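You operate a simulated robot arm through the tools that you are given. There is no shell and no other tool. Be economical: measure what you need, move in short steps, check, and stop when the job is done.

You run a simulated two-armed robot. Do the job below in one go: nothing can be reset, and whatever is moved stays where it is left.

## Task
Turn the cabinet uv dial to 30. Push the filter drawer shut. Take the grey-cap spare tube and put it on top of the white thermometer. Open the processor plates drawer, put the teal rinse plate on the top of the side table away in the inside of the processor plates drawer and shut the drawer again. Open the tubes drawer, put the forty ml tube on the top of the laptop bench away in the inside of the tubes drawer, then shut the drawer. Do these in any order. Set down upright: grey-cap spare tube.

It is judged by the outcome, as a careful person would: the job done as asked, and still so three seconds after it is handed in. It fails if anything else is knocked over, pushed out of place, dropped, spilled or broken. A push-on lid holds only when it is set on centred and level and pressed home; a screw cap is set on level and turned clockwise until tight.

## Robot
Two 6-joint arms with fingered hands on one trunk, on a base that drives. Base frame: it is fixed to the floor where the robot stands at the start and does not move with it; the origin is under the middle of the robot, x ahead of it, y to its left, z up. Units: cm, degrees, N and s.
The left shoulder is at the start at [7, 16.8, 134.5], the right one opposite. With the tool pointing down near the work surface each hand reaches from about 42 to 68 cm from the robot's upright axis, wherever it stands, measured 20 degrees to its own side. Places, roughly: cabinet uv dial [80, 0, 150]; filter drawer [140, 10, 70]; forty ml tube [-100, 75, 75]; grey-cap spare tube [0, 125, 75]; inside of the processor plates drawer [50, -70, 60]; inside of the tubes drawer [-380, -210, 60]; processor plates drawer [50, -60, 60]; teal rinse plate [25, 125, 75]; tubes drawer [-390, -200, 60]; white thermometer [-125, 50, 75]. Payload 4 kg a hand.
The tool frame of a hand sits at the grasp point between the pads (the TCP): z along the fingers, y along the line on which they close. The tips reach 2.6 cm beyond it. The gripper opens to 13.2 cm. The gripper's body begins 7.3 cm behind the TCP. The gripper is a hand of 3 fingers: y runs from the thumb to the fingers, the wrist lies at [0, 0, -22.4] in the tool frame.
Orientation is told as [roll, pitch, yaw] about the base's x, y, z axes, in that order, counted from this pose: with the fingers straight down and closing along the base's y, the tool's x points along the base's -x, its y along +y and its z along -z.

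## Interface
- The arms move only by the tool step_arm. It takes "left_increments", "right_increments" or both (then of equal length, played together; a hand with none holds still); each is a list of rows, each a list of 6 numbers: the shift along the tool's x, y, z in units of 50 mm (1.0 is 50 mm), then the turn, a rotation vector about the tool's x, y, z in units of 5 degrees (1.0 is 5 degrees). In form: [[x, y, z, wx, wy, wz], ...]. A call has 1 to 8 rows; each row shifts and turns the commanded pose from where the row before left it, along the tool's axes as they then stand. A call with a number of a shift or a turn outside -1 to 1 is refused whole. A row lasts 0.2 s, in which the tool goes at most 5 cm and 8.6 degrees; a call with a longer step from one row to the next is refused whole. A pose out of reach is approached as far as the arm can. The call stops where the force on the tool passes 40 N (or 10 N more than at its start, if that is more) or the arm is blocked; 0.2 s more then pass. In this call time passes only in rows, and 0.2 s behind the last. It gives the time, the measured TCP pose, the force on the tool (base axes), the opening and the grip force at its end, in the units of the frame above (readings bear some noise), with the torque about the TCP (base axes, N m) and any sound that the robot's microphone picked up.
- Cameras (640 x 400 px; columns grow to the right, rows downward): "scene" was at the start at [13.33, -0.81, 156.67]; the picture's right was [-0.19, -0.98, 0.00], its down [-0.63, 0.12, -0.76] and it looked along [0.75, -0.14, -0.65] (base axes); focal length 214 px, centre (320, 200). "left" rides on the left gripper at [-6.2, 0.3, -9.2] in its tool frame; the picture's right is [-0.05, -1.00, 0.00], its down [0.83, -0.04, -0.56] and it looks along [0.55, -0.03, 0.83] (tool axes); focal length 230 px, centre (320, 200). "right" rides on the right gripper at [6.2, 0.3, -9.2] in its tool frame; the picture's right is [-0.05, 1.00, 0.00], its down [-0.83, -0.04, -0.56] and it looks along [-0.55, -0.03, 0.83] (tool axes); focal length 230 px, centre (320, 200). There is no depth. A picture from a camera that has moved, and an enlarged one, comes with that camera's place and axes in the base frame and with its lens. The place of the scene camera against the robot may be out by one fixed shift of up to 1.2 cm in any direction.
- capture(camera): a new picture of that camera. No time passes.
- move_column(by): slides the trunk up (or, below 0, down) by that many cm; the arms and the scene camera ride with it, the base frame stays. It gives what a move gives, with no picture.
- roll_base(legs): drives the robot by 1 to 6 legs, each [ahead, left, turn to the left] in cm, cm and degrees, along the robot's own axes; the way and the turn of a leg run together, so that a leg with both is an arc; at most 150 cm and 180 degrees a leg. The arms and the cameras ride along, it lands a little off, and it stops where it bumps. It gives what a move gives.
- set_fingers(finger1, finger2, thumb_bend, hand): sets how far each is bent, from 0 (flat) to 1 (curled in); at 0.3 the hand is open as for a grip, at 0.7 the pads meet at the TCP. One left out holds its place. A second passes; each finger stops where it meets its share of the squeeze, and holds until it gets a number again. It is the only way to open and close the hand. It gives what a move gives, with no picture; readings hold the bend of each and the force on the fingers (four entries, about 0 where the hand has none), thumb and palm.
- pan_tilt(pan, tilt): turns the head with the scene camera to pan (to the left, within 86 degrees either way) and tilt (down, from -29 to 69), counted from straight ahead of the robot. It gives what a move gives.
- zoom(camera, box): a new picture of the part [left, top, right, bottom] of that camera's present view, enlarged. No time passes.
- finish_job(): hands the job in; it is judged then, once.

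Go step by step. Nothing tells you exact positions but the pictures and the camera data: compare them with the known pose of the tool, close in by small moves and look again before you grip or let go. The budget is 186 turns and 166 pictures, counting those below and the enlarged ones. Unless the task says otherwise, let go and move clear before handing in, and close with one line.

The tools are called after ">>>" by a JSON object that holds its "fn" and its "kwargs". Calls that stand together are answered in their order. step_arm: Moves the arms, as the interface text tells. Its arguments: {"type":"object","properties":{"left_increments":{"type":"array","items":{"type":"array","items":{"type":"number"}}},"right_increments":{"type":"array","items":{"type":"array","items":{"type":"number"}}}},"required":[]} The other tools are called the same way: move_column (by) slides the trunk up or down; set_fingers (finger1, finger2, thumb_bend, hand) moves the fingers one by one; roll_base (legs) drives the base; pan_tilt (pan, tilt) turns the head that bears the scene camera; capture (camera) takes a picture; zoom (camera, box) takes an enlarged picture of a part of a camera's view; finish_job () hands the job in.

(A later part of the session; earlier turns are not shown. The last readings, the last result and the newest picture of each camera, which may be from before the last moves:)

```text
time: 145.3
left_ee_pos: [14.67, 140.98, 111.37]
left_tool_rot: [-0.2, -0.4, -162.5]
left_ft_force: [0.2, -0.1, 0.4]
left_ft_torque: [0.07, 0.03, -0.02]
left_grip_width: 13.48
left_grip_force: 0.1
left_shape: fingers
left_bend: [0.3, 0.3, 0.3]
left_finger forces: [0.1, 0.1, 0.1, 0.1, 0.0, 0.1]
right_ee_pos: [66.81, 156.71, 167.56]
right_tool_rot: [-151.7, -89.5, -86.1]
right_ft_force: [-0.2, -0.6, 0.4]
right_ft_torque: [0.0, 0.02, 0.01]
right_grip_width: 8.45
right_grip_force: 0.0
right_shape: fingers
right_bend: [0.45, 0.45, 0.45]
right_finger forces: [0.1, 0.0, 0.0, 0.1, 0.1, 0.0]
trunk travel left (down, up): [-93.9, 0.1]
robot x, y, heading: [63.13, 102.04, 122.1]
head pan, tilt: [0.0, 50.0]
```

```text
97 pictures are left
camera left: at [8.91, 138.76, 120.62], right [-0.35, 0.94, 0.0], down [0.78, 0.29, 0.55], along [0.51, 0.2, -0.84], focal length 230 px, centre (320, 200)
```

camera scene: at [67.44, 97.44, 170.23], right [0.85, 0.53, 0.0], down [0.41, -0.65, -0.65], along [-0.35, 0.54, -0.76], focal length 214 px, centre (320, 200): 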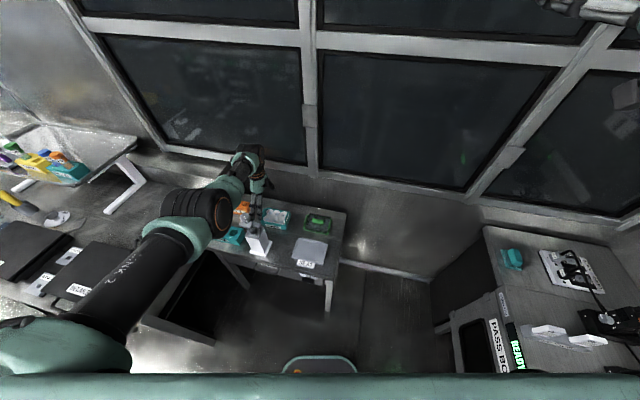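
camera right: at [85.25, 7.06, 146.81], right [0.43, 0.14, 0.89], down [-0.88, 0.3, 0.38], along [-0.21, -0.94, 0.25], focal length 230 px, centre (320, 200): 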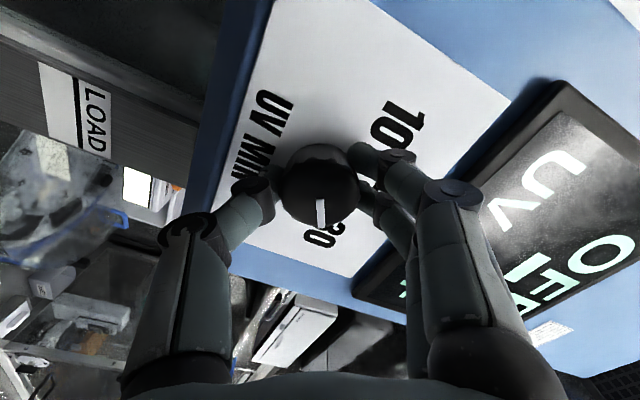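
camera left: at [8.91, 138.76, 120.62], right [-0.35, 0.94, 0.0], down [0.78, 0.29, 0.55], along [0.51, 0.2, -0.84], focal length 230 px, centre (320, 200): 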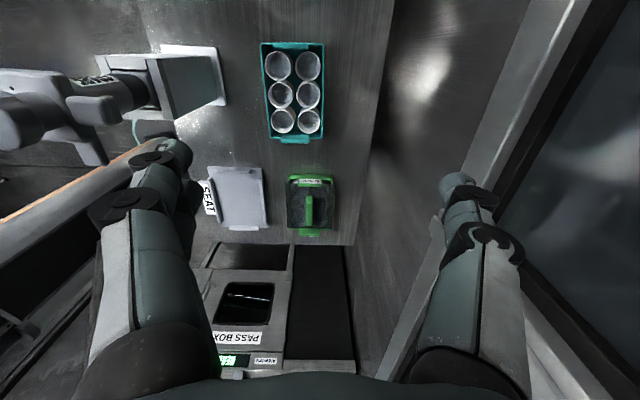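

>>> {"fn": "step_arm", "kwargs": {"left_increments": [[0.06, 0.42, 0, 0, 0, 0], [0.05, 0.42, 0, 0, 0, 0]]}}

>>> {"fn": "move_column", "kwargs": {"by": -9}}

>>> {"fn": "capture", "kwargs": {"camera": "left"}}

>>> {"fn": "capture", "kwargs": {"camera": "scene"}}

```text
time: 145.9
left_ee_pos: [16.27, 137.14, 111.29]
left_tool_rot: [-0.1, -0.4, -162.4]
left_ft_force: [-0.4, -0.2, 0.0]
left_ft_torque: [0.05, 0.01, -0.01]
left_grip_width: 13.5
left_grip_force: 0.1
left_shape: fingers
left_bend: [0.3, 0.3, 0.3]
left_finger forces: [0.0, 0.0, 0.1, 0.1, 0.0, 0.1]
right_ee_pos: [66.81, 156.91, 167.52]
right_tool_rot: [-141.6, -89.6, -96.2]
right_ft_force: [-0.2, 0.4, -0.5]
right_ft_torque: [-0.05, -0.04, 0.01]
right_grip_width: 8.44
right_grip_force: 0.0
right_shape: fingers
right_bend: [0.45, 0.45, 0.45]
right_finger forces: [0.0, 0.0, 0.0, 0.0, 0.0, 0.0]
trunk travel left (down, up): [-93.9, 0.1]
robot x, y, heading: [63.12, 102.08, 122.1]
head pan, tilt: [0.0, 50.0]
```

```text
time: 147.2
left_ee_pos: [16.19, 137.37, 102.16]
left_tool_rot: [0.1, -0.4, -162.5]
left_ft_force: [0.0, -0.9, -1.3]
left_ft_torque: [0.03, -0.01, -0.01]
left_grip_width: 13.47
left_grip_force: 0.1
left_shape: fingers
left_bend: [0.3, 0.3, 0.3]
left_finger forces: [0.0, 0.0, 0.0, 0.1, 0.1, 0.1]
right_ee_pos: [66.37, 157.49, 158.26]
right_tool_rot: [-106.9, -89.8, -130.9]
right_ft_force: [0.2, 0.0, 0.1]
right_ft_torque: [0.01, 0.04, 0.01]
right_grip_width: 8.48
right_grip_force: 0.0
right_shape: fingers
right_bend: [0.45, 0.45, 0.45]
right_finger forces: [0.0, 0.0, 0.1, 0.0, 0.0, 0.1]
trunk travel left (down, up): [-84.9, 9.1]
robot x, y, heading: [63.82, 102.17, 122.3]
head pan, tilt: [0.0, 50.0]
```

```text
96 pictures are left
camera left: at [10.45, 135.31, 111.43], right [-0.35, 0.94, 0.0], down [0.78, 0.29, 0.55], along [0.51, 0.19, -0.84], focal length 230 px, centre (320, 200)
```

left: 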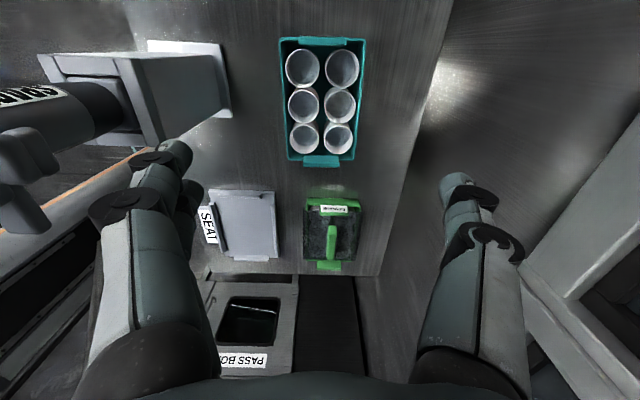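

```text
95 pictures are left
camera scene: at [56.74, 113.57, 161.1], right [0.85, 0.53, 0.0], down [0.41, -0.65, -0.64], along [-0.34, 0.54, -0.77], focal length 214 px, centre (320, 200)
```

scene: 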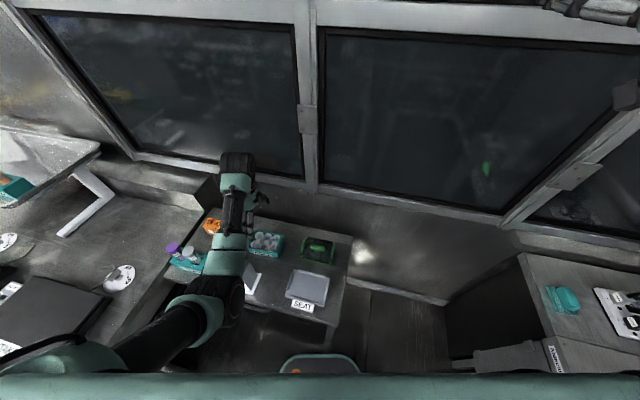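

Tray is centred under the hand. Descending.

>>> {"fn": "step_arm", "kwargs": {"left_increments": [[0, 0, 0.6, 0, 0, 0], [0, 0, 0.6, 0, 0, 0], [0, 0, 0.6, 0, 0, 0], [0, 0, 0.6, 0, 0, 0], [0, 0, 0.6, 0, 0, 0], [0, 0, 0.6, 0, 0, 0]]}}

>>> {"fn": "capture", "kwargs": {"camera": "left"}}

>>> {"fn": "zoom", "kwargs": {"camera": "scene", "box": [170, 190, 330, 290]}}

```text
time: 148.6
left_ee_pos: [15.99, 137.42, 83.88]
left_tool_rot: [0.1, -0.4, -162.4]
left_ft_force: [-0.4, 0.6, -0.2]
left_ft_torque: [0.0, 0.02, -0.02]
left_grip_width: 13.46
left_grip_force: 0.0
left_shape: fingers
left_bend: [0.3, 0.3, 0.3]
left_finger forces: [0.0, 0.0, 0.0, 0.0, 0.0, 0.0]
right_ee_pos: [66.34, 157.5, 158.08]
right_tool_rot: [-87.2, -89.7, -150.5]
right_ft_force: [-0.6, 1.0, 0.2]
right_ft_torque: [0.02, 0.01, -0.02]
right_grip_width: 8.43
right_grip_force: 0.0
right_shape: fingers
right_bend: [0.45, 0.45, 0.45]
right_finger forces: [0.1, 0.0, 0.1, 0.0, 0.0, 0.0]
trunk travel left (down, up): [-84.9, 9.1]
robot x, y, heading: [63.47, 102.18, 122.3]
head pan, tilt: [0.0, 50.0]
```

```text
94 pictures are left
camera left: at [10.36, 135.34, 93.2], right [-0.35, 0.94, 0.0], down [0.78, 0.29, 0.55], along [0.52, 0.19, -0.84], focal length 230 px, centre (320, 200)
```

left: 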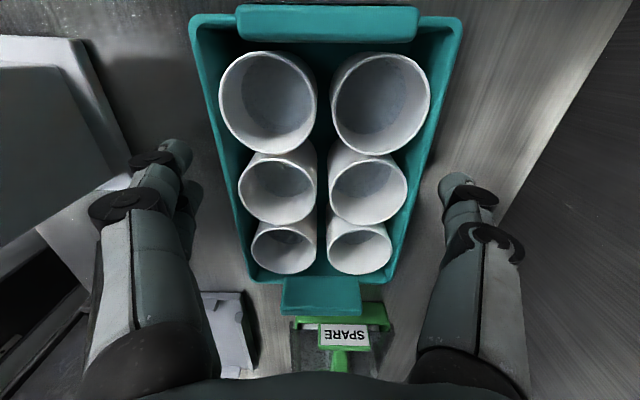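

```text
4.00 times, centred on (250, 240) of scene
camera zoom: at [56.65, 113.7, 161.09], right [0.85, 0.53, 0.0], down [0.41, -0.65, -0.64], along [-0.34, 0.54, -0.77], focal length 858 px, centre (600, 40)
```

zoom: 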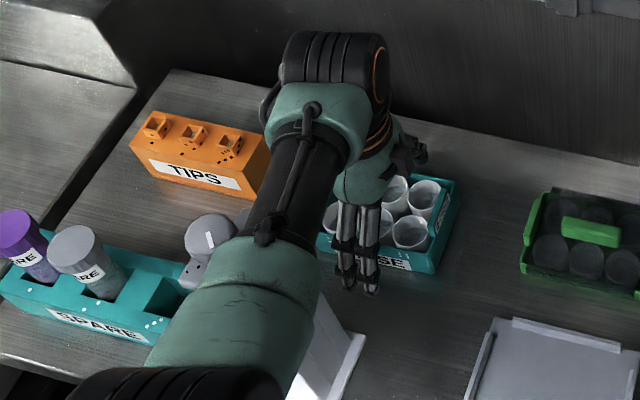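

>>> {"fn": "step_arm", "kwargs": {"left_increments": [[0, 0, 0.4, 0, 0, 0], [0, 0, 0.4, 0, 0, 0], [0, 0, 0.3, 0, 0, 0]]}}

>>> {"fn": "set_fingers", "kwargs": {"hand": "left", "finger1": 0.55, "finger2": 0.55, "thumb_bend": 0.55}}

>>> {"fn": "capture", "kwargs": {"camera": "left"}}

```text
time: 149.1
left_ee_pos: [15.81, 137.96, 82.31]
left_tool_rot: [-1.0, -0.6, -162.5]
left_ft_force: [4.4, -4.2, 18.0]
left_ft_torque: [-0.39, -0.16, 0.09]
left_grip_width: 14.0
left_grip_force: 9.6
left_shape: fingers
left_bend: [0.25, 0.26, 0.3]
left_finger forces: [5.0, 5.9, 0.1, 0.0, 8.1, 0.0]
right_ee_pos: [66.81, 157.28, 158.51]
right_tool_rot: [-141.1, -89.8, -96.6]
right_ft_force: [-0.3, 0.5, -0.1]
right_ft_torque: [-0.01, 0.01, -0.01]
right_grip_width: 8.44
right_grip_force: 0.0
right_shape: fingers
right_bend: [0.45, 0.45, 0.45]
right_finger forces: [0.1, 0.0, 0.0, 0.0, 0.0, 0.1]
trunk travel left (down, up): [-84.9, 9.1]
robot x, y, heading: [63.55, 101.96, 122.3]
head pan, tilt: [0.0, 50.0]
stopped in row 2 (left hand): the force on the tool passed its limit at 48 N (the readings are from after the stop); the commanded pose is now the measured one
```

```text
time: 149.6
left_ee_pos: [15.52, 138.6, 83.09]
left_tool_rot: [-2.0, -0.9, -162.5]
left_ft_force: [4.8, -5.6, 35.9]
left_ft_torque: [-2.32, -1.01, 0.11]
left_grip_width: 8.5
left_grip_force: 23.8
left_shape: fingers
left_bend: [0.45, 0.45, 0.53]
left_finger forces: [23.1, 19.5, 0.0, 0.1, 5.6, 0.0]
right_ee_pos: [66.9, 157.08, 158.61]
right_tool_rot: [-158.9, -89.6, -79.0]
right_ft_force: [-0.2, -0.4, 0.4]
right_ft_torque: [0.01, 0.02, 0.01]
right_grip_width: 8.45
right_grip_force: 0.0
right_shape: fingers
right_bend: [0.45, 0.45, 0.45]
right_finger forces: [0.0, 0.0, 0.1, 0.0, 0.1, 0.1]
trunk travel left (down, up): [-84.9, 9.1]
robot x, y, heading: [63.19, 102.39, 122.3]
head pan, tilt: [0.0, 50.0]
stopped (left hand): the force on the tool passed its limit at 41 N (the readings are from after the stop); the commanded pose is now the measured one
```

```text
92 pictures are left
camera left: at [9.96, 136.18, 92.44], right [-0.35, 0.94, 0.04], down [0.79, 0.28, 0.54], along [0.5, 0.22, -0.84], focal length 230 px, centre (320, 200)
```

left: 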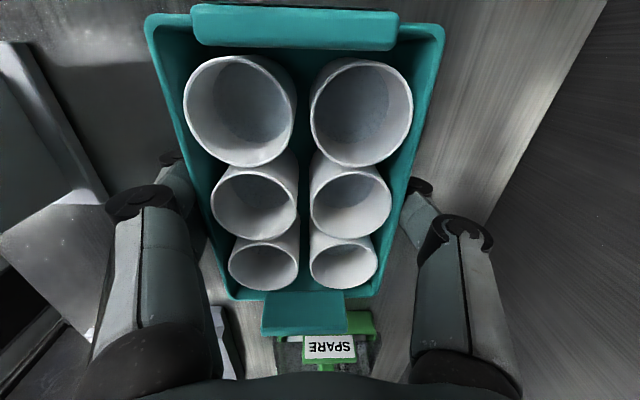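

The fingertips met the table (top is near z≈80). I'll lift 1 cm and close again.

>>> {"fn": "step_arm", "kwargs": {"left_increments": [[0, 0, -0.2, 0, 0, 0]]}}

>>> {"fn": "set_fingers", "kwargs": {"hand": "left", "finger1": 0.6, "finger2": 0.6, "thumb_bend": 0.6}}

>>> {"fn": "capture", "kwargs": {"camera": "left"}}

>>> {"fn": "zoom", "kwargs": {"camera": "scene", "box": [170, 190, 330, 290]}}

```text
time: 150.0
left_ee_pos: [15.34, 138.42, 83.23]
left_tool_rot: [-1.4, -0.6, -162.5]
left_ft_force: [1.4, -0.5, 4.0]
left_ft_torque: [-0.34, -0.19, 0.02]
left_grip_width: 8.42
left_grip_force: 13.3
left_shape: fingers
left_bend: [0.46, 0.47, 0.52]
left_finger forces: [7.5, 8.5, 0.0, 0.0, 10.8, 0.0]
right_ee_pos: [66.28, 157.66, 158.13]
right_tool_rot: [-77.2, -89.8, -160.7]
right_ft_force: [-0.2, -0.3, -0.2]
right_ft_torque: [0.02, -0.03, 0.01]
right_grip_width: 8.48
right_grip_force: 0.1
right_shape: fingers
right_bend: [0.45, 0.45, 0.45]
right_finger forces: [0.1, 0.0, 0.0, 0.1, 0.1, 0.0]
trunk travel left (down, up): [-84.9, 9.1]
robot x, y, heading: [63.28, 102.45, 122.4]
head pan, tilt: [0.0, 50.0]
```

```text
time: 151.0
left_ee_pos: [15.31, 138.61, 83.52]
left_tool_rot: [-1.6, -0.6, -162.4]
left_ft_force: [0.1, -0.4, -1.4]
left_ft_torque: [0.02, 0.02, -0.02]
left_grip_width: 8.4
left_grip_force: 19.2
left_shape: fingers
left_bend: [0.43, 0.44, 0.53]
left_finger forces: [9.5, 9.2, 0.0, 0.0, 18.5, 0.1]
right_ee_pos: [66.34, 157.6, 158.33]
right_tool_rot: [-86.7, -89.9, -151.0]
right_ft_force: [0.3, -0.3, 0.2]
right_ft_torque: [-0.01, 0.0, -0.02]
right_grip_width: 8.46
right_grip_force: 0.0
right_shape: fingers
right_bend: [0.45, 0.45, 0.45]
right_finger forces: [0.1, 0.0, 0.0, 0.0, 0.0, 0.1]
trunk travel left (down, up): [-84.9, 9.1]
robot x, y, heading: [63.3, 102.55, 122.1]
head pan, tilt: [0.0, 50.0]
```

```text
91 pictures are left
camera left: at [9.74, 136.19, 92.7], right [-0.35, 0.94, 0.03], down [0.79, 0.28, 0.55], along [0.5, 0.21, -0.84], focal length 230 px, centre (320, 200)
```

left: 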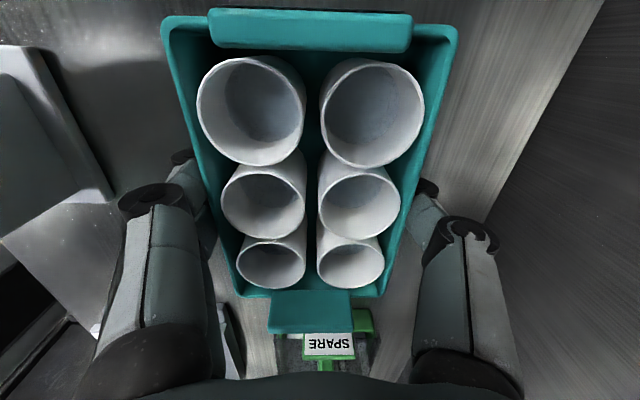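

```text
4.00 times, centred on (250, 240) of scene
camera zoom: at [56.66, 113.69, 161.09], right [0.85, 0.53, 0.0], down [0.41, -0.65, -0.64], along [-0.34, 0.54, -0.77], focal length 858 px, centre (600, 40)
```

zoom: 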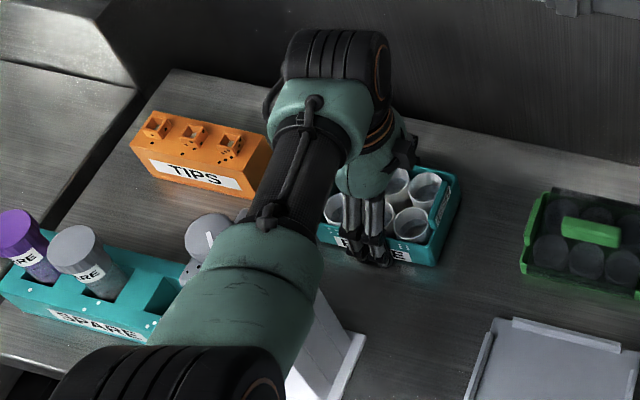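

Grip is balanced (18 N each side). I'll lift a little and check.

>>> {"fn": "step_arm", "kwargs": {"left_increments": [[0, 0, -0.2, 0, 0, 0], [0, 0, -0.3, 0, 0, 0], [0, 0, -0.4, 0, 0, 0], [0, 0, -0.4, 0, 0, 0]]}}

>>> {"fn": "capture", "kwargs": {"camera": "left"}}

>>> {"fn": "zoom", "kwargs": {"camera": "scene", "box": [170, 180, 330, 280]}}

```text
time: 152.0
left_ee_pos: [15.57, 138.29, 89.89]
left_tool_rot: [-1.6, -0.7, -162.4]
left_ft_force: [0.0, 0.1, 0.2]
left_ft_torque: [0.01, 0.0, -0.01]
left_grip_width: 8.4
left_grip_force: 18.8
left_shape: fingers
left_bend: [0.43, 0.44, 0.53]
left_finger forces: [9.5, 9.1, 0.0, 0.1, 18.6, 0.1]
right_ee_pos: [66.41, 157.55, 158.36]
right_tool_rot: [-90.1, -89.7, -147.7]
right_ft_force: [-0.2, 0.2, 0.8]
right_ft_torque: [-0.03, -0.03, 0.03]
right_grip_width: 8.46
right_grip_force: 0.0
right_shape: fingers
right_bend: [0.45, 0.45, 0.45]
right_finger forces: [0.0, 0.1, 0.0, 0.1, 0.1, 0.0]
trunk travel left (down, up): [-84.9, 9.1]
robot x, y, heading: [63.74, 102.15, 122.0]
head pan, tilt: [0.0, 50.0]
```

```text
89 pictures are left
camera left: at [9.9, 136.02, 99.3], right [-0.35, 0.94, 0.03], down [0.79, 0.28, 0.55], along [0.5, 0.21, -0.84], focal length 230 px, centre (320, 200)
```

left: 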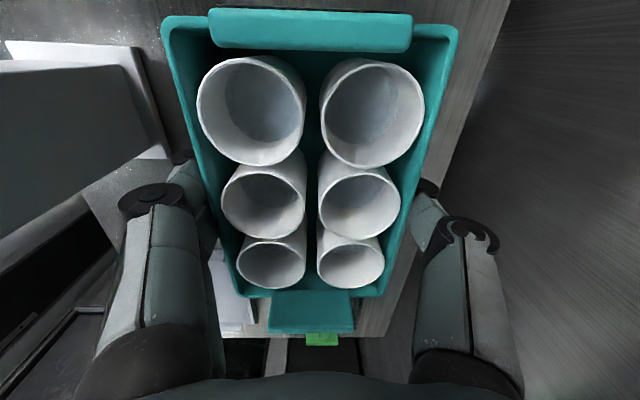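

```text
4.00 times, centred on (250, 230) of scene
camera zoom: at [56.68, 113.67, 161.09], right [0.85, 0.53, 0.0], down [0.41, -0.65, -0.64], along [-0.34, 0.54, -0.77], focal length 858 px, centre (600, 80)
```

zoom: 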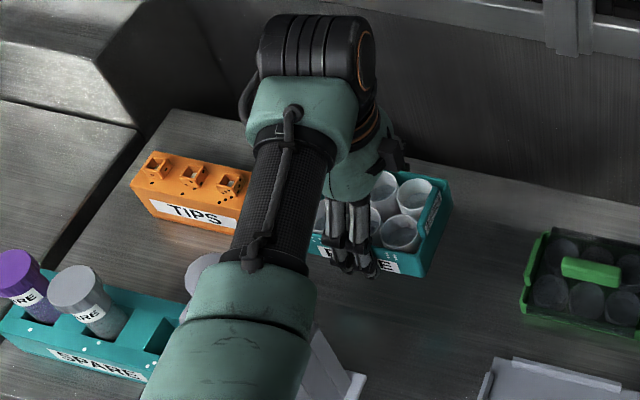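

Held securely. I'll raise it well above the dispenser, then back away.

>>> {"fn": "step_arm", "kwargs": {"left_increments": [[0, 0, -0.5, 0, 0, 0], [0, 0, -0.5, 0, 0, 0], [0, 0, -0.5, 0, 0, 0], [0, 0, -0.5, 0, 0, 0], [0, 0, -0.5, 0, 0, 0], [0, 0, -0.5, 0, 0, 0], [0, 0, -0.5, 0, 0, 0], [0, 0, -0.5, 0, 0, 0]]}}

>>> {"fn": "move_column", "kwargs": {"by": 9}}

>>> {"fn": "capture", "kwargs": {"camera": "left"}}

```text
time: 153.8
left_ee_pos: [14.44, 140.8, 105.93]
left_tool_rot: [-1.5, -0.8, -162.4]
left_ft_force: [-0.3, -0.7, -0.4]
left_ft_torque: [-0.02, -0.01, -0.01]
left_grip_width: 8.38
left_grip_force: 18.7
left_shape: fingers
left_bend: [0.43, 0.44, 0.53]
left_finger forces: [9.4, 9.1, 0.0, 0.0, 18.5, 0.1]
left hand out of reach, approached as far as the arm can: row 6, 7, 8
right_ee_pos: [66.2, 157.55, 158.28]
right_tool_rot: [-80.8, -89.8, -157.0]
right_ft_force: [-1.1, -0.7, 0.8]
right_ft_torque: [0.02, 0.01, 0.0]
right_grip_width: 8.44
right_grip_force: 0.0
right_shape: fingers
right_bend: [0.45, 0.45, 0.45]
right_finger forces: [0.0, 0.0, 0.1, 0.0, 0.0, 0.1]
trunk travel left (down, up): [-84.9, 9.1]
robot x, y, heading: [63.5, 102.32, 122.1]
head pan, tilt: [0.0, 50.0]
```

```text
time: 155.0
left_ee_pos: [14.41, 140.85, 114.96]
left_tool_rot: [-1.6, -0.8, -162.4]
left_ft_force: [-1.0, 0.6, -0.9]
left_ft_torque: [0.01, 0.01, 0.01]
left_grip_width: 8.37
left_grip_force: 18.6
left_shape: fingers
left_bend: [0.43, 0.44, 0.53]
left_finger forces: [9.4, 9.1, 0.0, 0.1, 18.6, 0.0]
right_ee_pos: [66.25, 157.64, 167.19]
right_tool_rot: [-83.1, -89.8, -154.7]
right_ft_force: [-0.1, 0.8, -0.4]
right_ft_torque: [0.0, 0.0, -0.02]
right_grip_width: 8.44
right_grip_force: 0.0
right_shape: fingers
right_bend: [0.45, 0.45, 0.45]
right_finger forces: [0.1, 0.0, 0.1, 0.1, 0.0, 0.0]
trunk travel left (down, up): [-93.9, 0.1]
robot x, y, heading: [63.29, 102.42, 122.2]
head pan, tilt: [0.0, 50.0]
```

```text
87 pictures are left
camera left: at [8.9, 138.5, 124.26], right [-0.35, 0.94, 0.03], down [0.79, 0.28, 0.55], along [0.5, 0.21, -0.84], focal length 230 px, centre (320, 200)
```

left: 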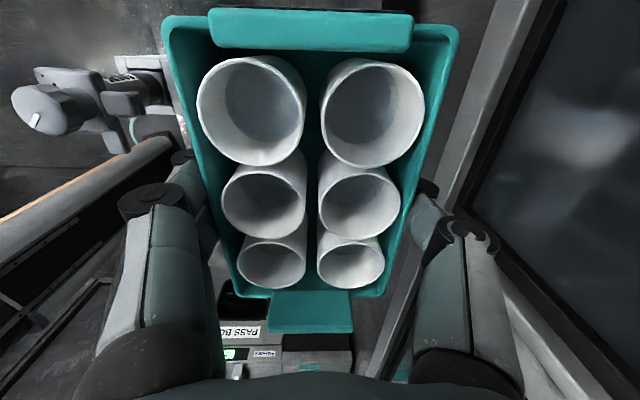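

Tray is up. I'll move right off the table (not over the dispenser), back away and turn to the cabinet side.

>>> {"fn": "roll_base", "kwargs": {"legs": [[-15, -27, 0], [-10, 16, 0], [0, 0, 83], [0, 0, 83]]}}

>>> {"fn": "capture", "kwargs": {"camera": "left"}}

>>> {"fn": "capture", "kwargs": {"camera": "scene"}}

```text
time: 165.4
left_ee_pos: [125.32, 37.63, 114.96]
left_tool_rot: [-1.5, -0.8, 4.4]
left_ft_force: [-0.4, 1.0, -1.4]
left_ft_torque: [0.01, 0.05, -0.01]
left_grip_width: 8.32
left_grip_force: 17.8
left_shape: fingers
left_bend: [0.43, 0.44, 0.53]
left_finger forces: [9.0, 8.6, 0.1, 0.0, 17.6, 0.0]
right_ee_pos: [70.78, 33.13, 167.29]
right_tool_rot: [-87.6, -89.8, 16.5]
right_ft_force: [-0.9, -0.4, 0.3]
right_ft_torque: [0.0, 0.0, -0.01]
right_grip_width: 8.48
right_grip_force: 0.1
right_shape: fingers
right_bend: [0.45, 0.45, 0.45]
right_finger forces: [0.0, 0.0, 0.1, 0.0, 0.0, 0.1]
trunk travel left (down, up): [-93.9, 0.1]
robot x, y, heading: [85.99, 86.57, -71.1]
head pan, tilt: [0.0, 50.0]
```

```text
86 pictures are left
camera left: at [131.26, 38.58, 124.29], right [0.13, -0.99, 0.03], down [-0.83, -0.09, 0.55], along [-0.54, -0.09, -0.84], focal length 230 px, centre (320, 200)
```

left: 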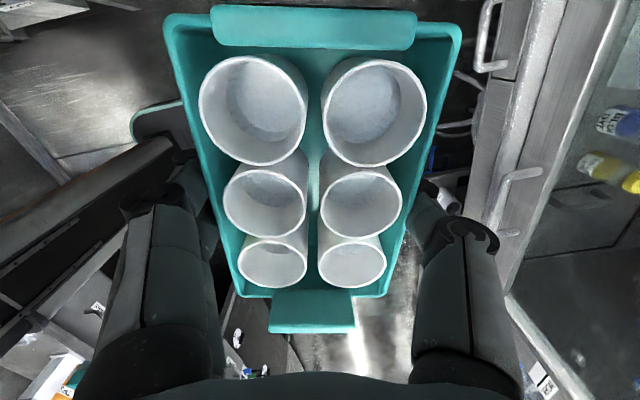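

```text
85 pictures are left
camera scene: at [90.4, 75.17, 170.09], right [-0.95, -0.33, 0.0], down [-0.25, 0.72, -0.64], along [0.21, -0.61, -0.77], focal length 214 px, centre (320, 200)
```

scene: 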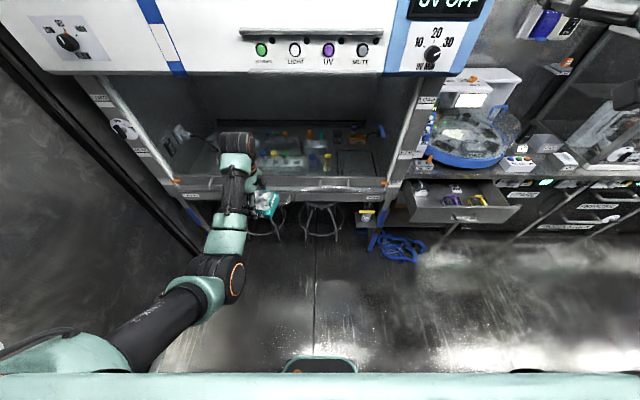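

>>> {"fn": "zoom", "kwargs": {"camera": "scene", "box": [395, 165, 535, 245]}}

>>> {"fn": "zoom", "kwargs": {"camera": "scene", "box": [400, 20, 464, 70]}}

>>> {"fn": "roll_base", "kwargs": {"legs": [[0, -60, -0.9], [38, -38, 0]]}}

>>> {"fn": "capture", "kwargs": {"camera": "scene"}}

```text
4.57 times, centred on (465, 205) of scene
camera zoom: at [90.4, 75.17, 170.09], right [-0.95, -0.33, 0.0], down [-0.25, 0.72, -0.64], along [0.21, -0.61, -0.77], focal length 980 px, centre (-343, 177)
```

zoom: 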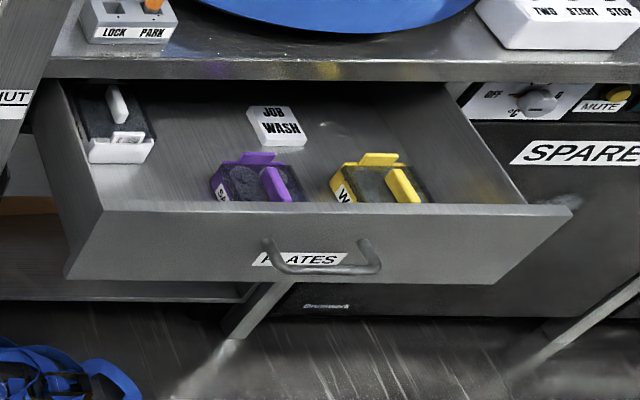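

```text
8.00 times, centred on (432, 45) of scene
camera zoom: at [90.4, 75.17, 170.09], right [-0.95, -0.33, 0.0], down [-0.25, 0.72, -0.64], along [0.21, -0.61, -0.77], focal length 1716 px, centre (-576, 1440)
```

zoom: 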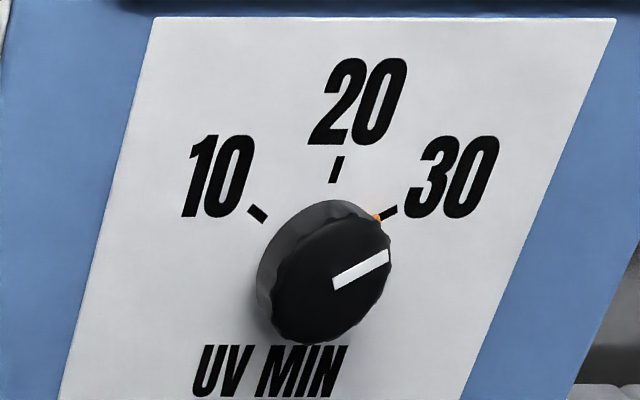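

```text
time: 169.7
left_ee_pos: [62.87, 10.13, 115.2]
left_tool_rot: [-1.7, -0.7, 2.8]
left_ft_force: [0.7, 0.5, -0.6]
left_ft_torque: [0.0, 0.02, -0.01]
left_grip_width: 8.32
left_grip_force: 18.1
left_shape: fingers
left_bend: [0.43, 0.44, 0.53]
left_finger forces: [9.1, 8.7, 0.1, 0.0, 17.7, 0.1]
right_ee_pos: [8.37, 7.29, 167.49]
right_tool_rot: [-111.8, -89.6, 38.9]
right_ft_force: [-0.6, 0.3, -0.1]
right_ft_torque: [0.01, -0.01, 0.0]
right_grip_width: 8.44
right_grip_force: 0.1
right_shape: fingers
right_bend: [0.45, 0.45, 0.45]
right_finger forces: [0.0, 0.0, 0.0, 0.0, 0.1, 0.1]
trunk travel left (down, up): [-93.9, 0.1]
robot x, y, heading: [25.45, 60.06, -72.8]
head pan, tilt: [0.0, 50.0]
stopped in leg 2: the robot was blocked; the commanded pose is now the measured one
```

```text
82 pictures are left
camera scene: at [29.24, 48.87, 170.13], right [-0.95, -0.3, 0.0], down [-0.23, 0.73, -0.65], along [0.19, -0.62, -0.76], focal length 214 px, centre (320, 200)
```

scene: 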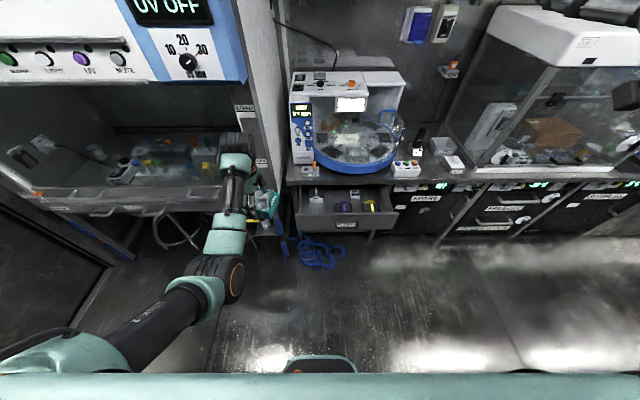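

Dial confirmed at 30 (orange mark on the tick). In the drawer the free spot is front-left, about room (46,-40.5). I'll creep around the bench corner toward it.

>>> {"fn": "roll_base", "kwargs": {"legs": [[8, 0, 0.8], [8, -10, 0]]}}

>>> {"fn": "step_arm", "kwargs": {"left_increments": [[0, 0, 0, 0, 0, -1], [0, 0, 0, 0, 0, -1], [0, 0, 0, 0, 0, -1]]}}

>>> {"fn": "capture", "kwargs": {"camera": "scene"}}

>>> {"fn": "capture", "kwargs": {"camera": "left"}}

```text
time: 171.6
left_ee_pos: [59.15, -8.01, 114.92]
left_tool_rot: [-1.7, -0.6, 3.2]
left_ft_force: [-0.3, 0.4, -1.5]
left_ft_torque: [-0.02, 0.01, -0.04]
left_grip_width: 8.31
left_grip_force: 18.0
left_shape: fingers
left_bend: [0.43, 0.44, 0.53]
left_finger forces: [8.9, 8.8, 0.1, 0.1, 17.9, 0.0]
right_ee_pos: [4.87, -11.33, 167.45]
right_tool_rot: [-96.9, -89.5, 24.6]
right_ft_force: [0.0, 0.9, 0.7]
right_ft_torque: [-0.03, 0.03, -0.06]
right_grip_width: 8.44
right_grip_force: 0.1
right_shape: fingers
right_bend: [0.45, 0.45, 0.45]
right_finger forces: [0.0, 0.0, 0.1, 0.0, 0.0, 0.0]
trunk travel left (down, up): [-93.9, 0.1]
robot x, y, heading: [20.6, 41.55, -72.0]
head pan, tilt: [0.0, 50.0]
```

```text
time: 172.4
left_ee_pos: [59.22, -8.29, 114.75]
left_tool_rot: [-1.6, -0.9, 9.9]
left_ft_force: [-0.7, -0.3, -1.6]
left_ft_torque: [0.01, 0.02, 0.0]
left_grip_width: 8.33
left_grip_force: 17.6
left_shape: fingers
left_bend: [0.43, 0.44, 0.53]
left_finger forces: [9.0, 8.7, 0.0, 0.0, 17.9, 0.0]
left hand out of reach, approached as far as the arm can: row 2, 3
right_ee_pos: [4.55, -11.95, 167.2]
right_tool_rot: [-60.5, -89.8, -11.7]
right_ft_force: [-0.1, -0.7, -0.3]
right_ft_torque: [-0.01, -0.02, 0.01]
right_grip_width: 8.43
right_grip_force: 0.0
right_shape: fingers
right_bend: [0.45, 0.45, 0.45]
right_finger forces: [0.1, 0.1, 0.0, 0.0, 0.1, 0.1]
trunk travel left (down, up): [-93.9, 0.1]
robot x, y, heading: [21.04, 41.32, -72.2]
head pan, tilt: [0.0, 50.0]
```

```text
81 pictures are left
camera scene: at [24.8, 29.73, 170.06], right [-0.95, -0.31, 0.0], down [-0.23, 0.73, -0.64], along [0.2, -0.61, -0.77], focal length 214 px, centre (320, 200)
```

scene: 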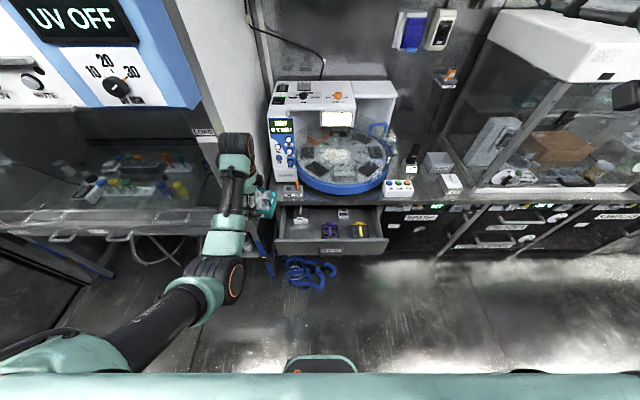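

```text
80 pictures are left
camera left: at [65.05, -6.7, 124.09], right [0.22, -0.97, 0.03], down [-0.82, -0.17, 0.54], along [-0.52, -0.14, -0.84], focal length 230 px, centre (320, 200)
```

left: 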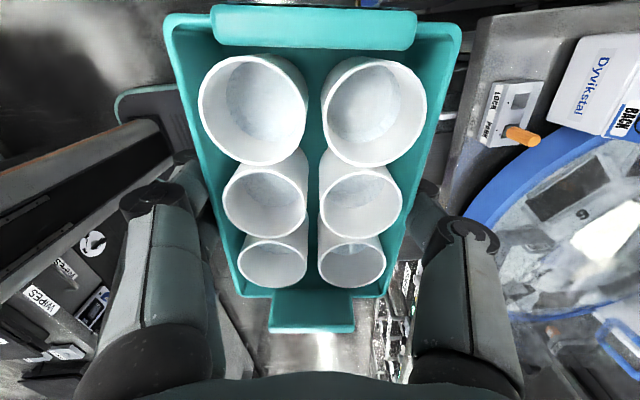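

>>> {"fn": "zoom", "kwargs": {"camera": "scene", "box": [265, 185, 400, 265]}}

```text
4.74 times, centred on (332, 225) of scene
camera zoom: at [24.8, 29.73, 170.06], right [-0.95, -0.31, 0.0], down [-0.23, 0.73, -0.64], along [0.2, -0.61, -0.77], focal length 1017 px, centre (261, 82)
```

zoom: 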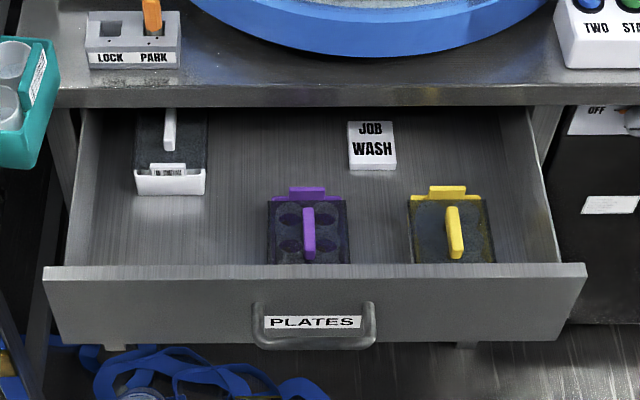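

Free spot: room a≈33–53, b≈-34…-49; I'll aim at (43.5,-41). Move base right/ahead and turn 8° so the tray is square.

>>> {"fn": "roll_base", "kwargs": {"legs": [[9, -18.3, 0], [0, 0, 8.2], [8, 0, 0]]}}

>>> {"fn": "capture", "kwargs": {"camera": "left"}}

>>> {"fn": "capture", "kwargs": {"camera": "scene"}}

```text
time: 175.3
left_ee_pos: [54.51, -22.33, 115.41]
left_tool_rot: [-2.2, -0.9, 18.2]
left_ft_force: [-0.3, 1.3, -0.5]
left_ft_torque: [-0.05, -0.05, 0.01]
left_grip_width: 8.32
left_grip_force: 17.2
left_shape: fingers
left_bend: [0.43, 0.44, 0.53]
left_finger forces: [8.9, 8.7, 0.0, 0.0, 17.6, 0.0]
right_ee_pos: [0.59, -33.39, 167.61]
right_tool_rot: [-155.6, -89.4, 91.6]
right_ft_force: [0.1, 0.3, 0.9]
right_ft_torque: [0.05, 0.01, 0.0]
right_grip_width: 8.45
right_grip_force: 0.0
right_shape: fingers
right_bend: [0.45, 0.45, 0.45]
right_finger forces: [0.1, 0.0, 0.1, 0.0, 0.0, 0.0]
trunk travel left (down, up): [-93.9, 0.1]
robot x, y, heading: [9.91, 19.98, -63.9]
head pan, tilt: [0.0, 50.0]
```

```text
78 pictures are left
camera left: at [59.96, -19.83, 124.74], right [0.36, -0.93, 0.04], down [-0.79, -0.28, 0.54], along [-0.49, -0.23, -0.84], focal length 230 px, centre (320, 200)
```

left: 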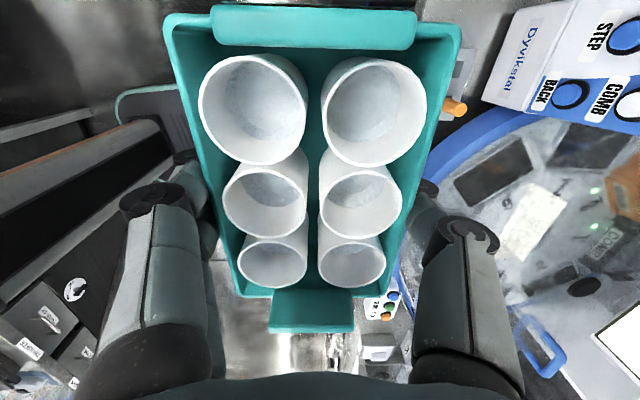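

```text
77 pictures are left
camera scene: at [14.78, 10.85, 170.21], right [-0.9, -0.44, 0.0], down [-0.33, 0.68, -0.65], along [0.29, -0.58, -0.76], focal length 214 px, centre (320, 200)
```

scene: 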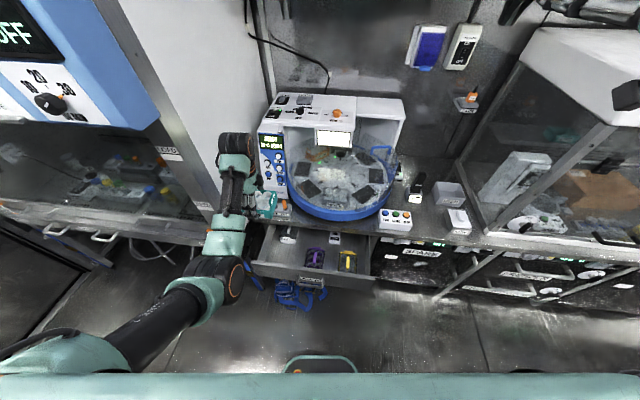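

>>> {"fn": "roll_base", "kwargs": {"legs": [[2.7, -1.8, 0]]}}

>>> {"fn": "move_column", "kwargs": {"by": -26}}

>>> {"fn": "capture", "kwargs": {"camera": "scene"}}

>>> {"fn": "zoom", "kwargs": {"camera": "scene", "box": [180, 160, 380, 285]}}

```text
time: 176.2
left_ee_pos: [54.7, -25.81, 115.03]
left_tool_rot: [-1.9, -0.8, 18.3]
left_ft_force: [0.5, 0.8, -0.3]
left_ft_torque: [-0.05, 0.04, -0.01]
left_grip_width: 8.29
left_grip_force: 17.6
left_shape: fingers
left_bend: [0.43, 0.44, 0.53]
left_finger forces: [9.0, 8.7, 0.0, 0.1, 17.6, 0.0]
right_ee_pos: [1.14, -36.93, 167.69]
right_tool_rot: [-117.1, -89.4, 53.4]
right_ft_force: [0.4, 0.7, 0.9]
right_ft_torque: [0.01, 0.03, -0.07]
right_grip_width: 8.44
right_grip_force: 0.1
right_shape: fingers
right_bend: [0.45, 0.45, 0.45]
right_finger forces: [0.0, 0.0, 0.1, 0.0, 0.0, 0.0]
trunk travel left (down, up): [-93.9, 0.1]
robot x, y, heading: [9.61, 16.78, -63.8]
head pan, tilt: [0.0, 50.0]
```

```text
time: 178.8
left_ee_pos: [54.64, -26.38, 88.86]
left_tool_rot: [-1.7, -0.9, 18.2]
left_ft_force: [0.5, -0.5, -1.7]
left_ft_torque: [-0.01, -0.01, -0.03]
left_grip_width: 8.33
left_grip_force: 17.3
left_shape: fingers
left_bend: [0.43, 0.44, 0.53]
left_finger forces: [9.0, 8.7, 0.1, 0.0, 17.6, 0.0]
right_ee_pos: [0.89, -37.74, 141.3]
right_tool_rot: [-89.5, -89.7, 25.6]
right_ft_force: [-0.1, -0.5, -0.3]
right_ft_torque: [-0.01, -0.02, -0.01]
right_grip_width: 8.46
right_grip_force: 0.0
right_shape: fingers
right_bend: [0.45, 0.45, 0.45]
right_finger forces: [0.0, 0.0, 0.0, 0.1, 0.0, 0.0]
trunk travel left (down, up): [-67.9, 26.1]
robot x, y, heading: [9.61, 16.91, -63.9]
head pan, tilt: [0.0, 50.0]
```

```text
76 pictures are left
camera scene: at [15.07, 6.35, 144.09], right [-0.9, -0.44, 0.0], down [-0.34, 0.69, -0.64], along [0.28, -0.58, -0.77], focal length 214 px, centre (320, 200)
```

scene: 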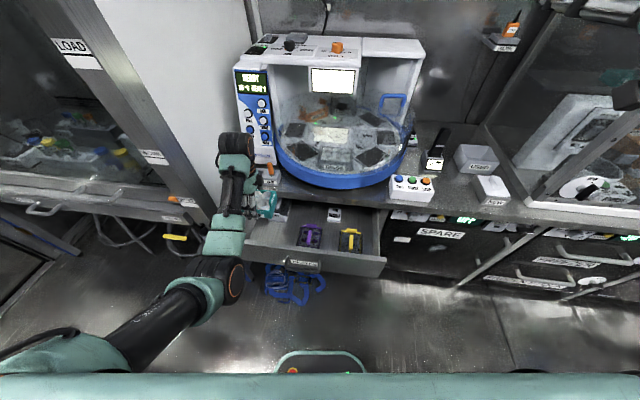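

```text
3.20 times, centred on (280, 222) of scene
camera zoom: at [15.07, 6.35, 144.09], right [-0.9, -0.44, 0.0], down [-0.34, 0.69, -0.64], along [0.28, -0.58, -0.77], focal length 686 px, centre (448, 128)
```

zoom: 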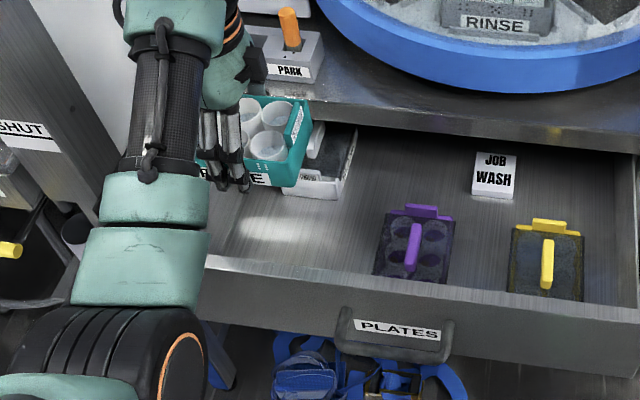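

Position over the free spot is right. Lowering the tray into the drawer with the arm.

>>> {"fn": "step_arm", "kwargs": {"left_increments": [[0, 0.1, 0.5, 0, 0, 0], [0, 0.1, 0.5, 0, 0, 0], [0, 0, 0.5, 0, 0, 0], [0, 0, 0.5, 0, 0, 0], [0, 0, 0.5, 0, 0, 0], [0, 0, 0.5, 0, 0, 0]]}}

>>> {"fn": "capture", "kwargs": {"camera": "left"}}

>>> {"fn": "zoom", "kwargs": {"camera": "scene", "box": [180, 160, 380, 285]}}

```text
time: 180.2
left_ee_pos: [54.88, -25.57, 73.73]
left_tool_rot: [-1.6, -0.7, 17.5]
left_ft_force: [-0.5, -0.1, -1.5]
left_ft_torque: [0.02, 0.04, -0.03]
left_grip_width: 8.29
left_grip_force: 17.4
left_shape: fingers
left_bend: [0.43, 0.44, 0.53]
left_finger forces: [8.9, 8.6, 0.0, 0.0, 17.5, 0.1]
right_ee_pos: [0.96, -37.77, 141.34]
right_tool_rot: [-86.4, -89.7, 22.7]
right_ft_force: [0.7, -0.2, -0.1]
right_ft_torque: [-0.03, -0.01, -0.01]
right_grip_width: 8.45
right_grip_force: 0.1
right_shape: fingers
right_bend: [0.45, 0.45, 0.45]
right_finger forces: [0.1, 0.0, 0.1, 0.1, 0.0, 0.0]
trunk travel left (down, up): [-67.9, 26.1]
robot x, y, heading: [9.54, 16.56, -63.8]
head pan, tilt: [0.0, 50.0]
```

```text
74 pictures are left
camera left: at [60.43, -23.19, 82.94], right [0.35, -0.94, 0.03], down [-0.79, -0.28, 0.55], along [-0.5, -0.22, -0.84], focal length 230 px, centre (320, 200)
```

left: 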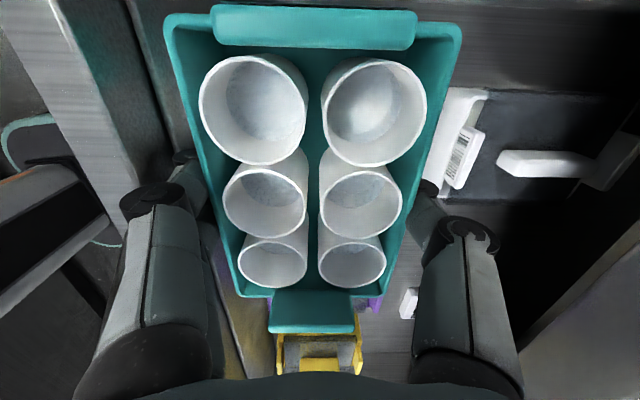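

```text
3.20 times, centred on (280, 222) of scene
camera zoom: at [15.12, 6.33, 144.08], right [-0.9, -0.44, 0.0], down [-0.34, 0.69, -0.64], along [0.28, -0.58, -0.77], focal length 686 px, centre (448, 128)
```

zoom: 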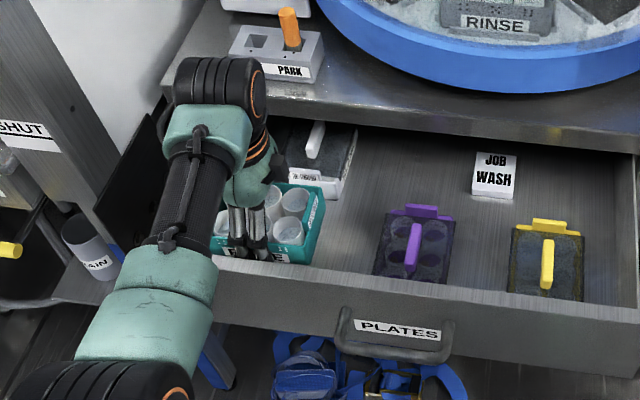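

>>> {"fn": "step_arm", "kwargs": {"left_increments": [[0, 0, 0.4, 0, 0, 0], [0, 0, 0.3, 0, 0, 0], [0, 0, 0.2, 0, 0, 0]]}}

>>> {"fn": "zoom", "kwargs": {"camera": "scene", "box": [180, 160, 380, 285]}}

```text
time: 181.0
left_ee_pos: [55.4, -25.46, 69.23]
left_tool_rot: [-1.6, -0.7, 17.6]
left_ft_force: [0.9, 0.6, -1.2]
left_ft_torque: [0.02, -0.02, 0.0]
left_grip_width: 8.28
left_grip_force: 17.6
left_shape: fingers
left_bend: [0.43, 0.44, 0.53]
left_finger forces: [9.0, 8.6, 0.0, 0.1, 17.5, 0.0]
left hand out of reach, approached as far as the arm can: row 1
right_ee_pos: [0.91, -37.75, 141.25]
right_tool_rot: [-89.7, -89.7, 25.5]
right_ft_force: [-0.4, 0.6, 0.4]
right_ft_torque: [-0.04, 0.01, 0.01]
right_grip_width: 8.42
right_grip_force: 0.0
right_shape: fingers
right_bend: [0.45, 0.45, 0.45]
right_finger forces: [0.0, 0.0, 0.0, 0.0, 0.0, 0.0]
trunk travel left (down, up): [-67.9, 26.1]
robot x, y, heading: [9.55, 17.07, -63.9]
head pan, tilt: [0.0, 50.0]
```

```text
3.20 times, centred on (280, 222) of scene
camera zoom: at [15.08, 6.35, 144.09], right [-0.9, -0.44, 0.0], down [-0.34, 0.69, -0.64], along [0.28, -0.58, -0.77], focal length 686 px, centre (448, 128)
```

zoom: 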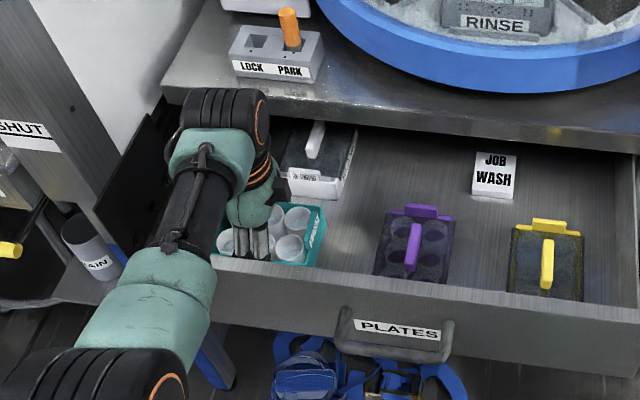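

>>> {"fn": "move_column", "kwargs": {"by": -1.2}}

>>> {"fn": "move_column", "kwargs": {"by": -0.8}}

```text
time: 181.6
left_ee_pos: [55.17, -25.41, 68.07]
left_tool_rot: [-1.7, -0.7, 17.6]
left_ft_force: [0.0, -0.1, -1.4]
left_ft_torque: [-0.01, 0.0, 0.0]
left_grip_width: 8.29
left_grip_force: 17.3
left_shape: fingers
left_bend: [0.43, 0.44, 0.53]
left_finger forces: [8.8, 8.6, 0.0, 0.1, 17.5, 0.1]
right_ee_pos: [0.87, -37.84, 140.03]
right_tool_rot: [-89.8, -89.6, 25.9]
right_ft_force: [0.0, -0.6, 0.5]
right_ft_torque: [0.01, -0.02, -0.01]
right_grip_width: 8.44
right_grip_force: 0.0
right_shape: fingers
right_bend: [0.45, 0.45, 0.45]
right_finger forces: [0.0, 0.0, 0.0, 0.0, 0.0, 0.1]
trunk travel left (down, up): [-66.7, 27.3]
robot x, y, heading: [9.59, 17.22, -63.8]
head pan, tilt: [0.0, 50.0]
```

```text
time: 182.2
left_ee_pos: [55.23, -25.48, 67.44]
left_tool_rot: [-1.7, -0.8, 17.6]
left_ft_force: [-0.1, -0.6, -0.5]
left_ft_torque: [-0.05, -0.03, 0.01]
left_grip_width: 8.31
left_grip_force: 17.6
left_shape: fingers
left_bend: [0.43, 0.44, 0.53]
left_finger forces: [8.9, 8.6, 0.1, 0.0, 17.6, 0.1]
right_ee_pos: [0.84, -37.64, 139.29]
right_tool_rot: [-90.3, -89.6, 26.3]
right_ft_force: [0.1, -0.2, -0.1]
right_ft_torque: [0.01, 0.0, -0.03]
right_grip_width: 8.47
right_grip_force: 0.1
right_shape: fingers
right_bend: [0.45, 0.45, 0.45]
right_finger forces: [0.0, 0.1, 0.0, 0.0, 0.0, 0.0]
trunk travel left (down, up): [-65.9, 28.1]
robot x, y, heading: [9.12, 16.9, -63.6]
head pan, tilt: [0.0, 50.0]
```

>>> {"fn": "move_column", "kwargs": {"by": -1}}

>>> {"fn": "zoom", "kwargs": {"camera": "scene", "box": [220, 190, 320, 260]}}

```text
time: 182.8
left_ee_pos: [55.34, -25.47, 66.3]
left_tool_rot: [-1.7, -0.7, 17.7]
left_ft_force: [0.5, 0.8, -1.2]
left_ft_torque: [-0.02, -0.02, 0.0]
left_grip_width: 8.27
left_grip_force: 17.3
left_shape: fingers
left_bend: [0.43, 0.44, 0.53]
left_finger forces: [8.9, 8.6, 0.0, 0.1, 17.5, 0.0]
right_ee_pos: [0.75, -37.77, 138.22]
right_tool_rot: [-90.8, -89.7, 26.9]
right_ft_force: [-0.2, 0.3, -0.5]
right_ft_torque: [-0.02, 0.01, 0.0]
right_grip_width: 8.42
right_grip_force: 0.0
right_shape: fingers
right_bend: [0.45, 0.45, 0.45]
right_finger forces: [0.1, 0.1, 0.0, 0.0, 0.0, 0.0]
trunk travel left (down, up): [-64.9, 29.1]
robot x, y, heading: [9.65, 17.06, -63.8]
head pan, tilt: [0.0, 50.0]
```

```text
5.71 times, centred on (270, 225) of scene
camera zoom: at [15.08, 6.36, 141.08], right [-0.9, -0.44, 0.0], down [-0.34, 0.69, -0.64], along [0.28, -0.58, -0.77], focal length 1226 px, centre (606, 57)
```

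zoom: 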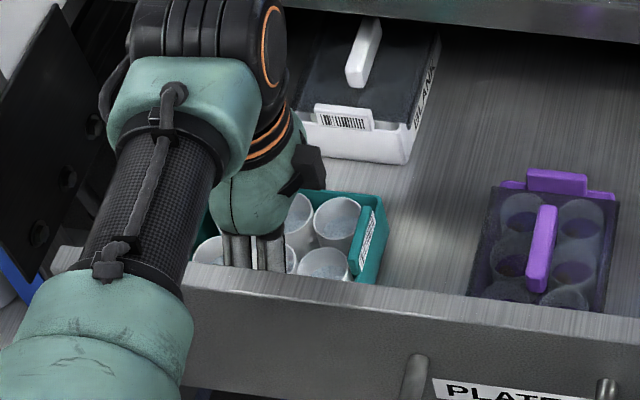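

>>> {"fn": "move_column", "kwargs": {"by": -1}}

>>> {"fn": "move_column", "kwargs": {"by": -0.8}}

>>> {"fn": "move_column", "kwargs": {"by": -0.8}}

```text
time: 183.4
left_ee_pos: [55.35, -25.45, 65.25]
left_tool_rot: [-1.7, -0.7, 17.6]
left_ft_force: [0.0, 0.4, -0.5]
left_ft_torque: [-0.01, -0.03, 0.0]
left_grip_width: 8.31
left_grip_force: 17.3
left_shape: fingers
left_bend: [0.43, 0.44, 0.53]
left_finger forces: [8.9, 8.6, 0.1, 0.1, 17.5, 0.1]
right_ee_pos: [0.85, -37.75, 137.35]
right_tool_rot: [-91.2, -89.7, 27.4]
right_ft_force: [-0.3, 0.6, -0.7]
right_ft_torque: [-0.01, 0.03, -0.01]
right_grip_width: 8.46
right_grip_force: 0.0
right_shape: fingers
right_bend: [0.45, 0.45, 0.45]
right_finger forces: [0.0, 0.0, 0.0, 0.0, 0.0, 0.0]
trunk travel left (down, up): [-63.9, 30.1]
robot x, y, heading: [9.64, 17.02, -63.5]
head pan, tilt: [0.0, 50.0]
```

```text
time: 183.9
left_ee_pos: [55.36, -25.55, 64.86]
left_tool_rot: [-2.1, -0.7, 17.6]
left_ft_force: [0.2, -1.7, 10.1]
left_ft_torque: [0.54, 0.35, 0.03]
left_grip_width: 8.29
left_grip_force: 24.1
left_shape: fingers
left_bend: [0.43, 0.45, 0.54]
left_finger forces: [10.1, 19.9, 0.0, 0.0, 17.8, 0.0]
right_ee_pos: [0.67, -37.79, 136.62]
right_tool_rot: [-105.0, -89.7, 41.0]
right_ft_force: [0.0, -0.4, -0.2]
right_ft_torque: [0.01, 0.0, -0.02]
right_grip_width: 8.47
right_grip_force: 0.1
right_shape: fingers
right_bend: [0.45, 0.45, 0.45]
right_finger forces: [0.0, 0.0, 0.1, 0.0, 0.0, 0.1]
trunk travel left (down, up): [-63.1, 30.9]
robot x, y, heading: [9.42, 17.03, -63.6]
head pan, tilt: [0.0, 50.0]
```

```text
time: 184.4
left_ee_pos: [55.6, -26.05, 64.71]
left_tool_rot: [-2.6, -0.8, 17.6]
left_ft_force: [-4.4, -1.3, 20.0]
left_ft_torque: [1.09, 0.63, 0.22]
left_grip_width: 8.29
left_grip_force: 26.5
left_shape: fingers
left_bend: [0.43, 0.46, 0.54]
left_finger forces: [16.1, 21.0, 0.0, 0.0, 16.2, 0.0]
right_ee_pos: [0.71, -37.74, 135.95]
right_tool_rot: [-95.7, -89.9, 31.8]
right_ft_force: [-0.2, -0.8, 0.5]
right_ft_torque: [-0.01, 0.03, 0.02]
right_grip_width: 8.43
right_grip_force: 0.1
right_shape: fingers
right_bend: [0.45, 0.45, 0.45]
right_finger forces: [0.1, 0.0, 0.0, 0.0, 0.0, 0.1]
trunk travel left (down, up): [-62.5, 31.5]
robot x, y, heading: [9.51, 17.28, -63.7]
head pan, tilt: [0.0, 50.0]
stopped: the force on the tool passed its limit at 43 N (the readings are from after the stop); the commanded pose is now the measured one
```

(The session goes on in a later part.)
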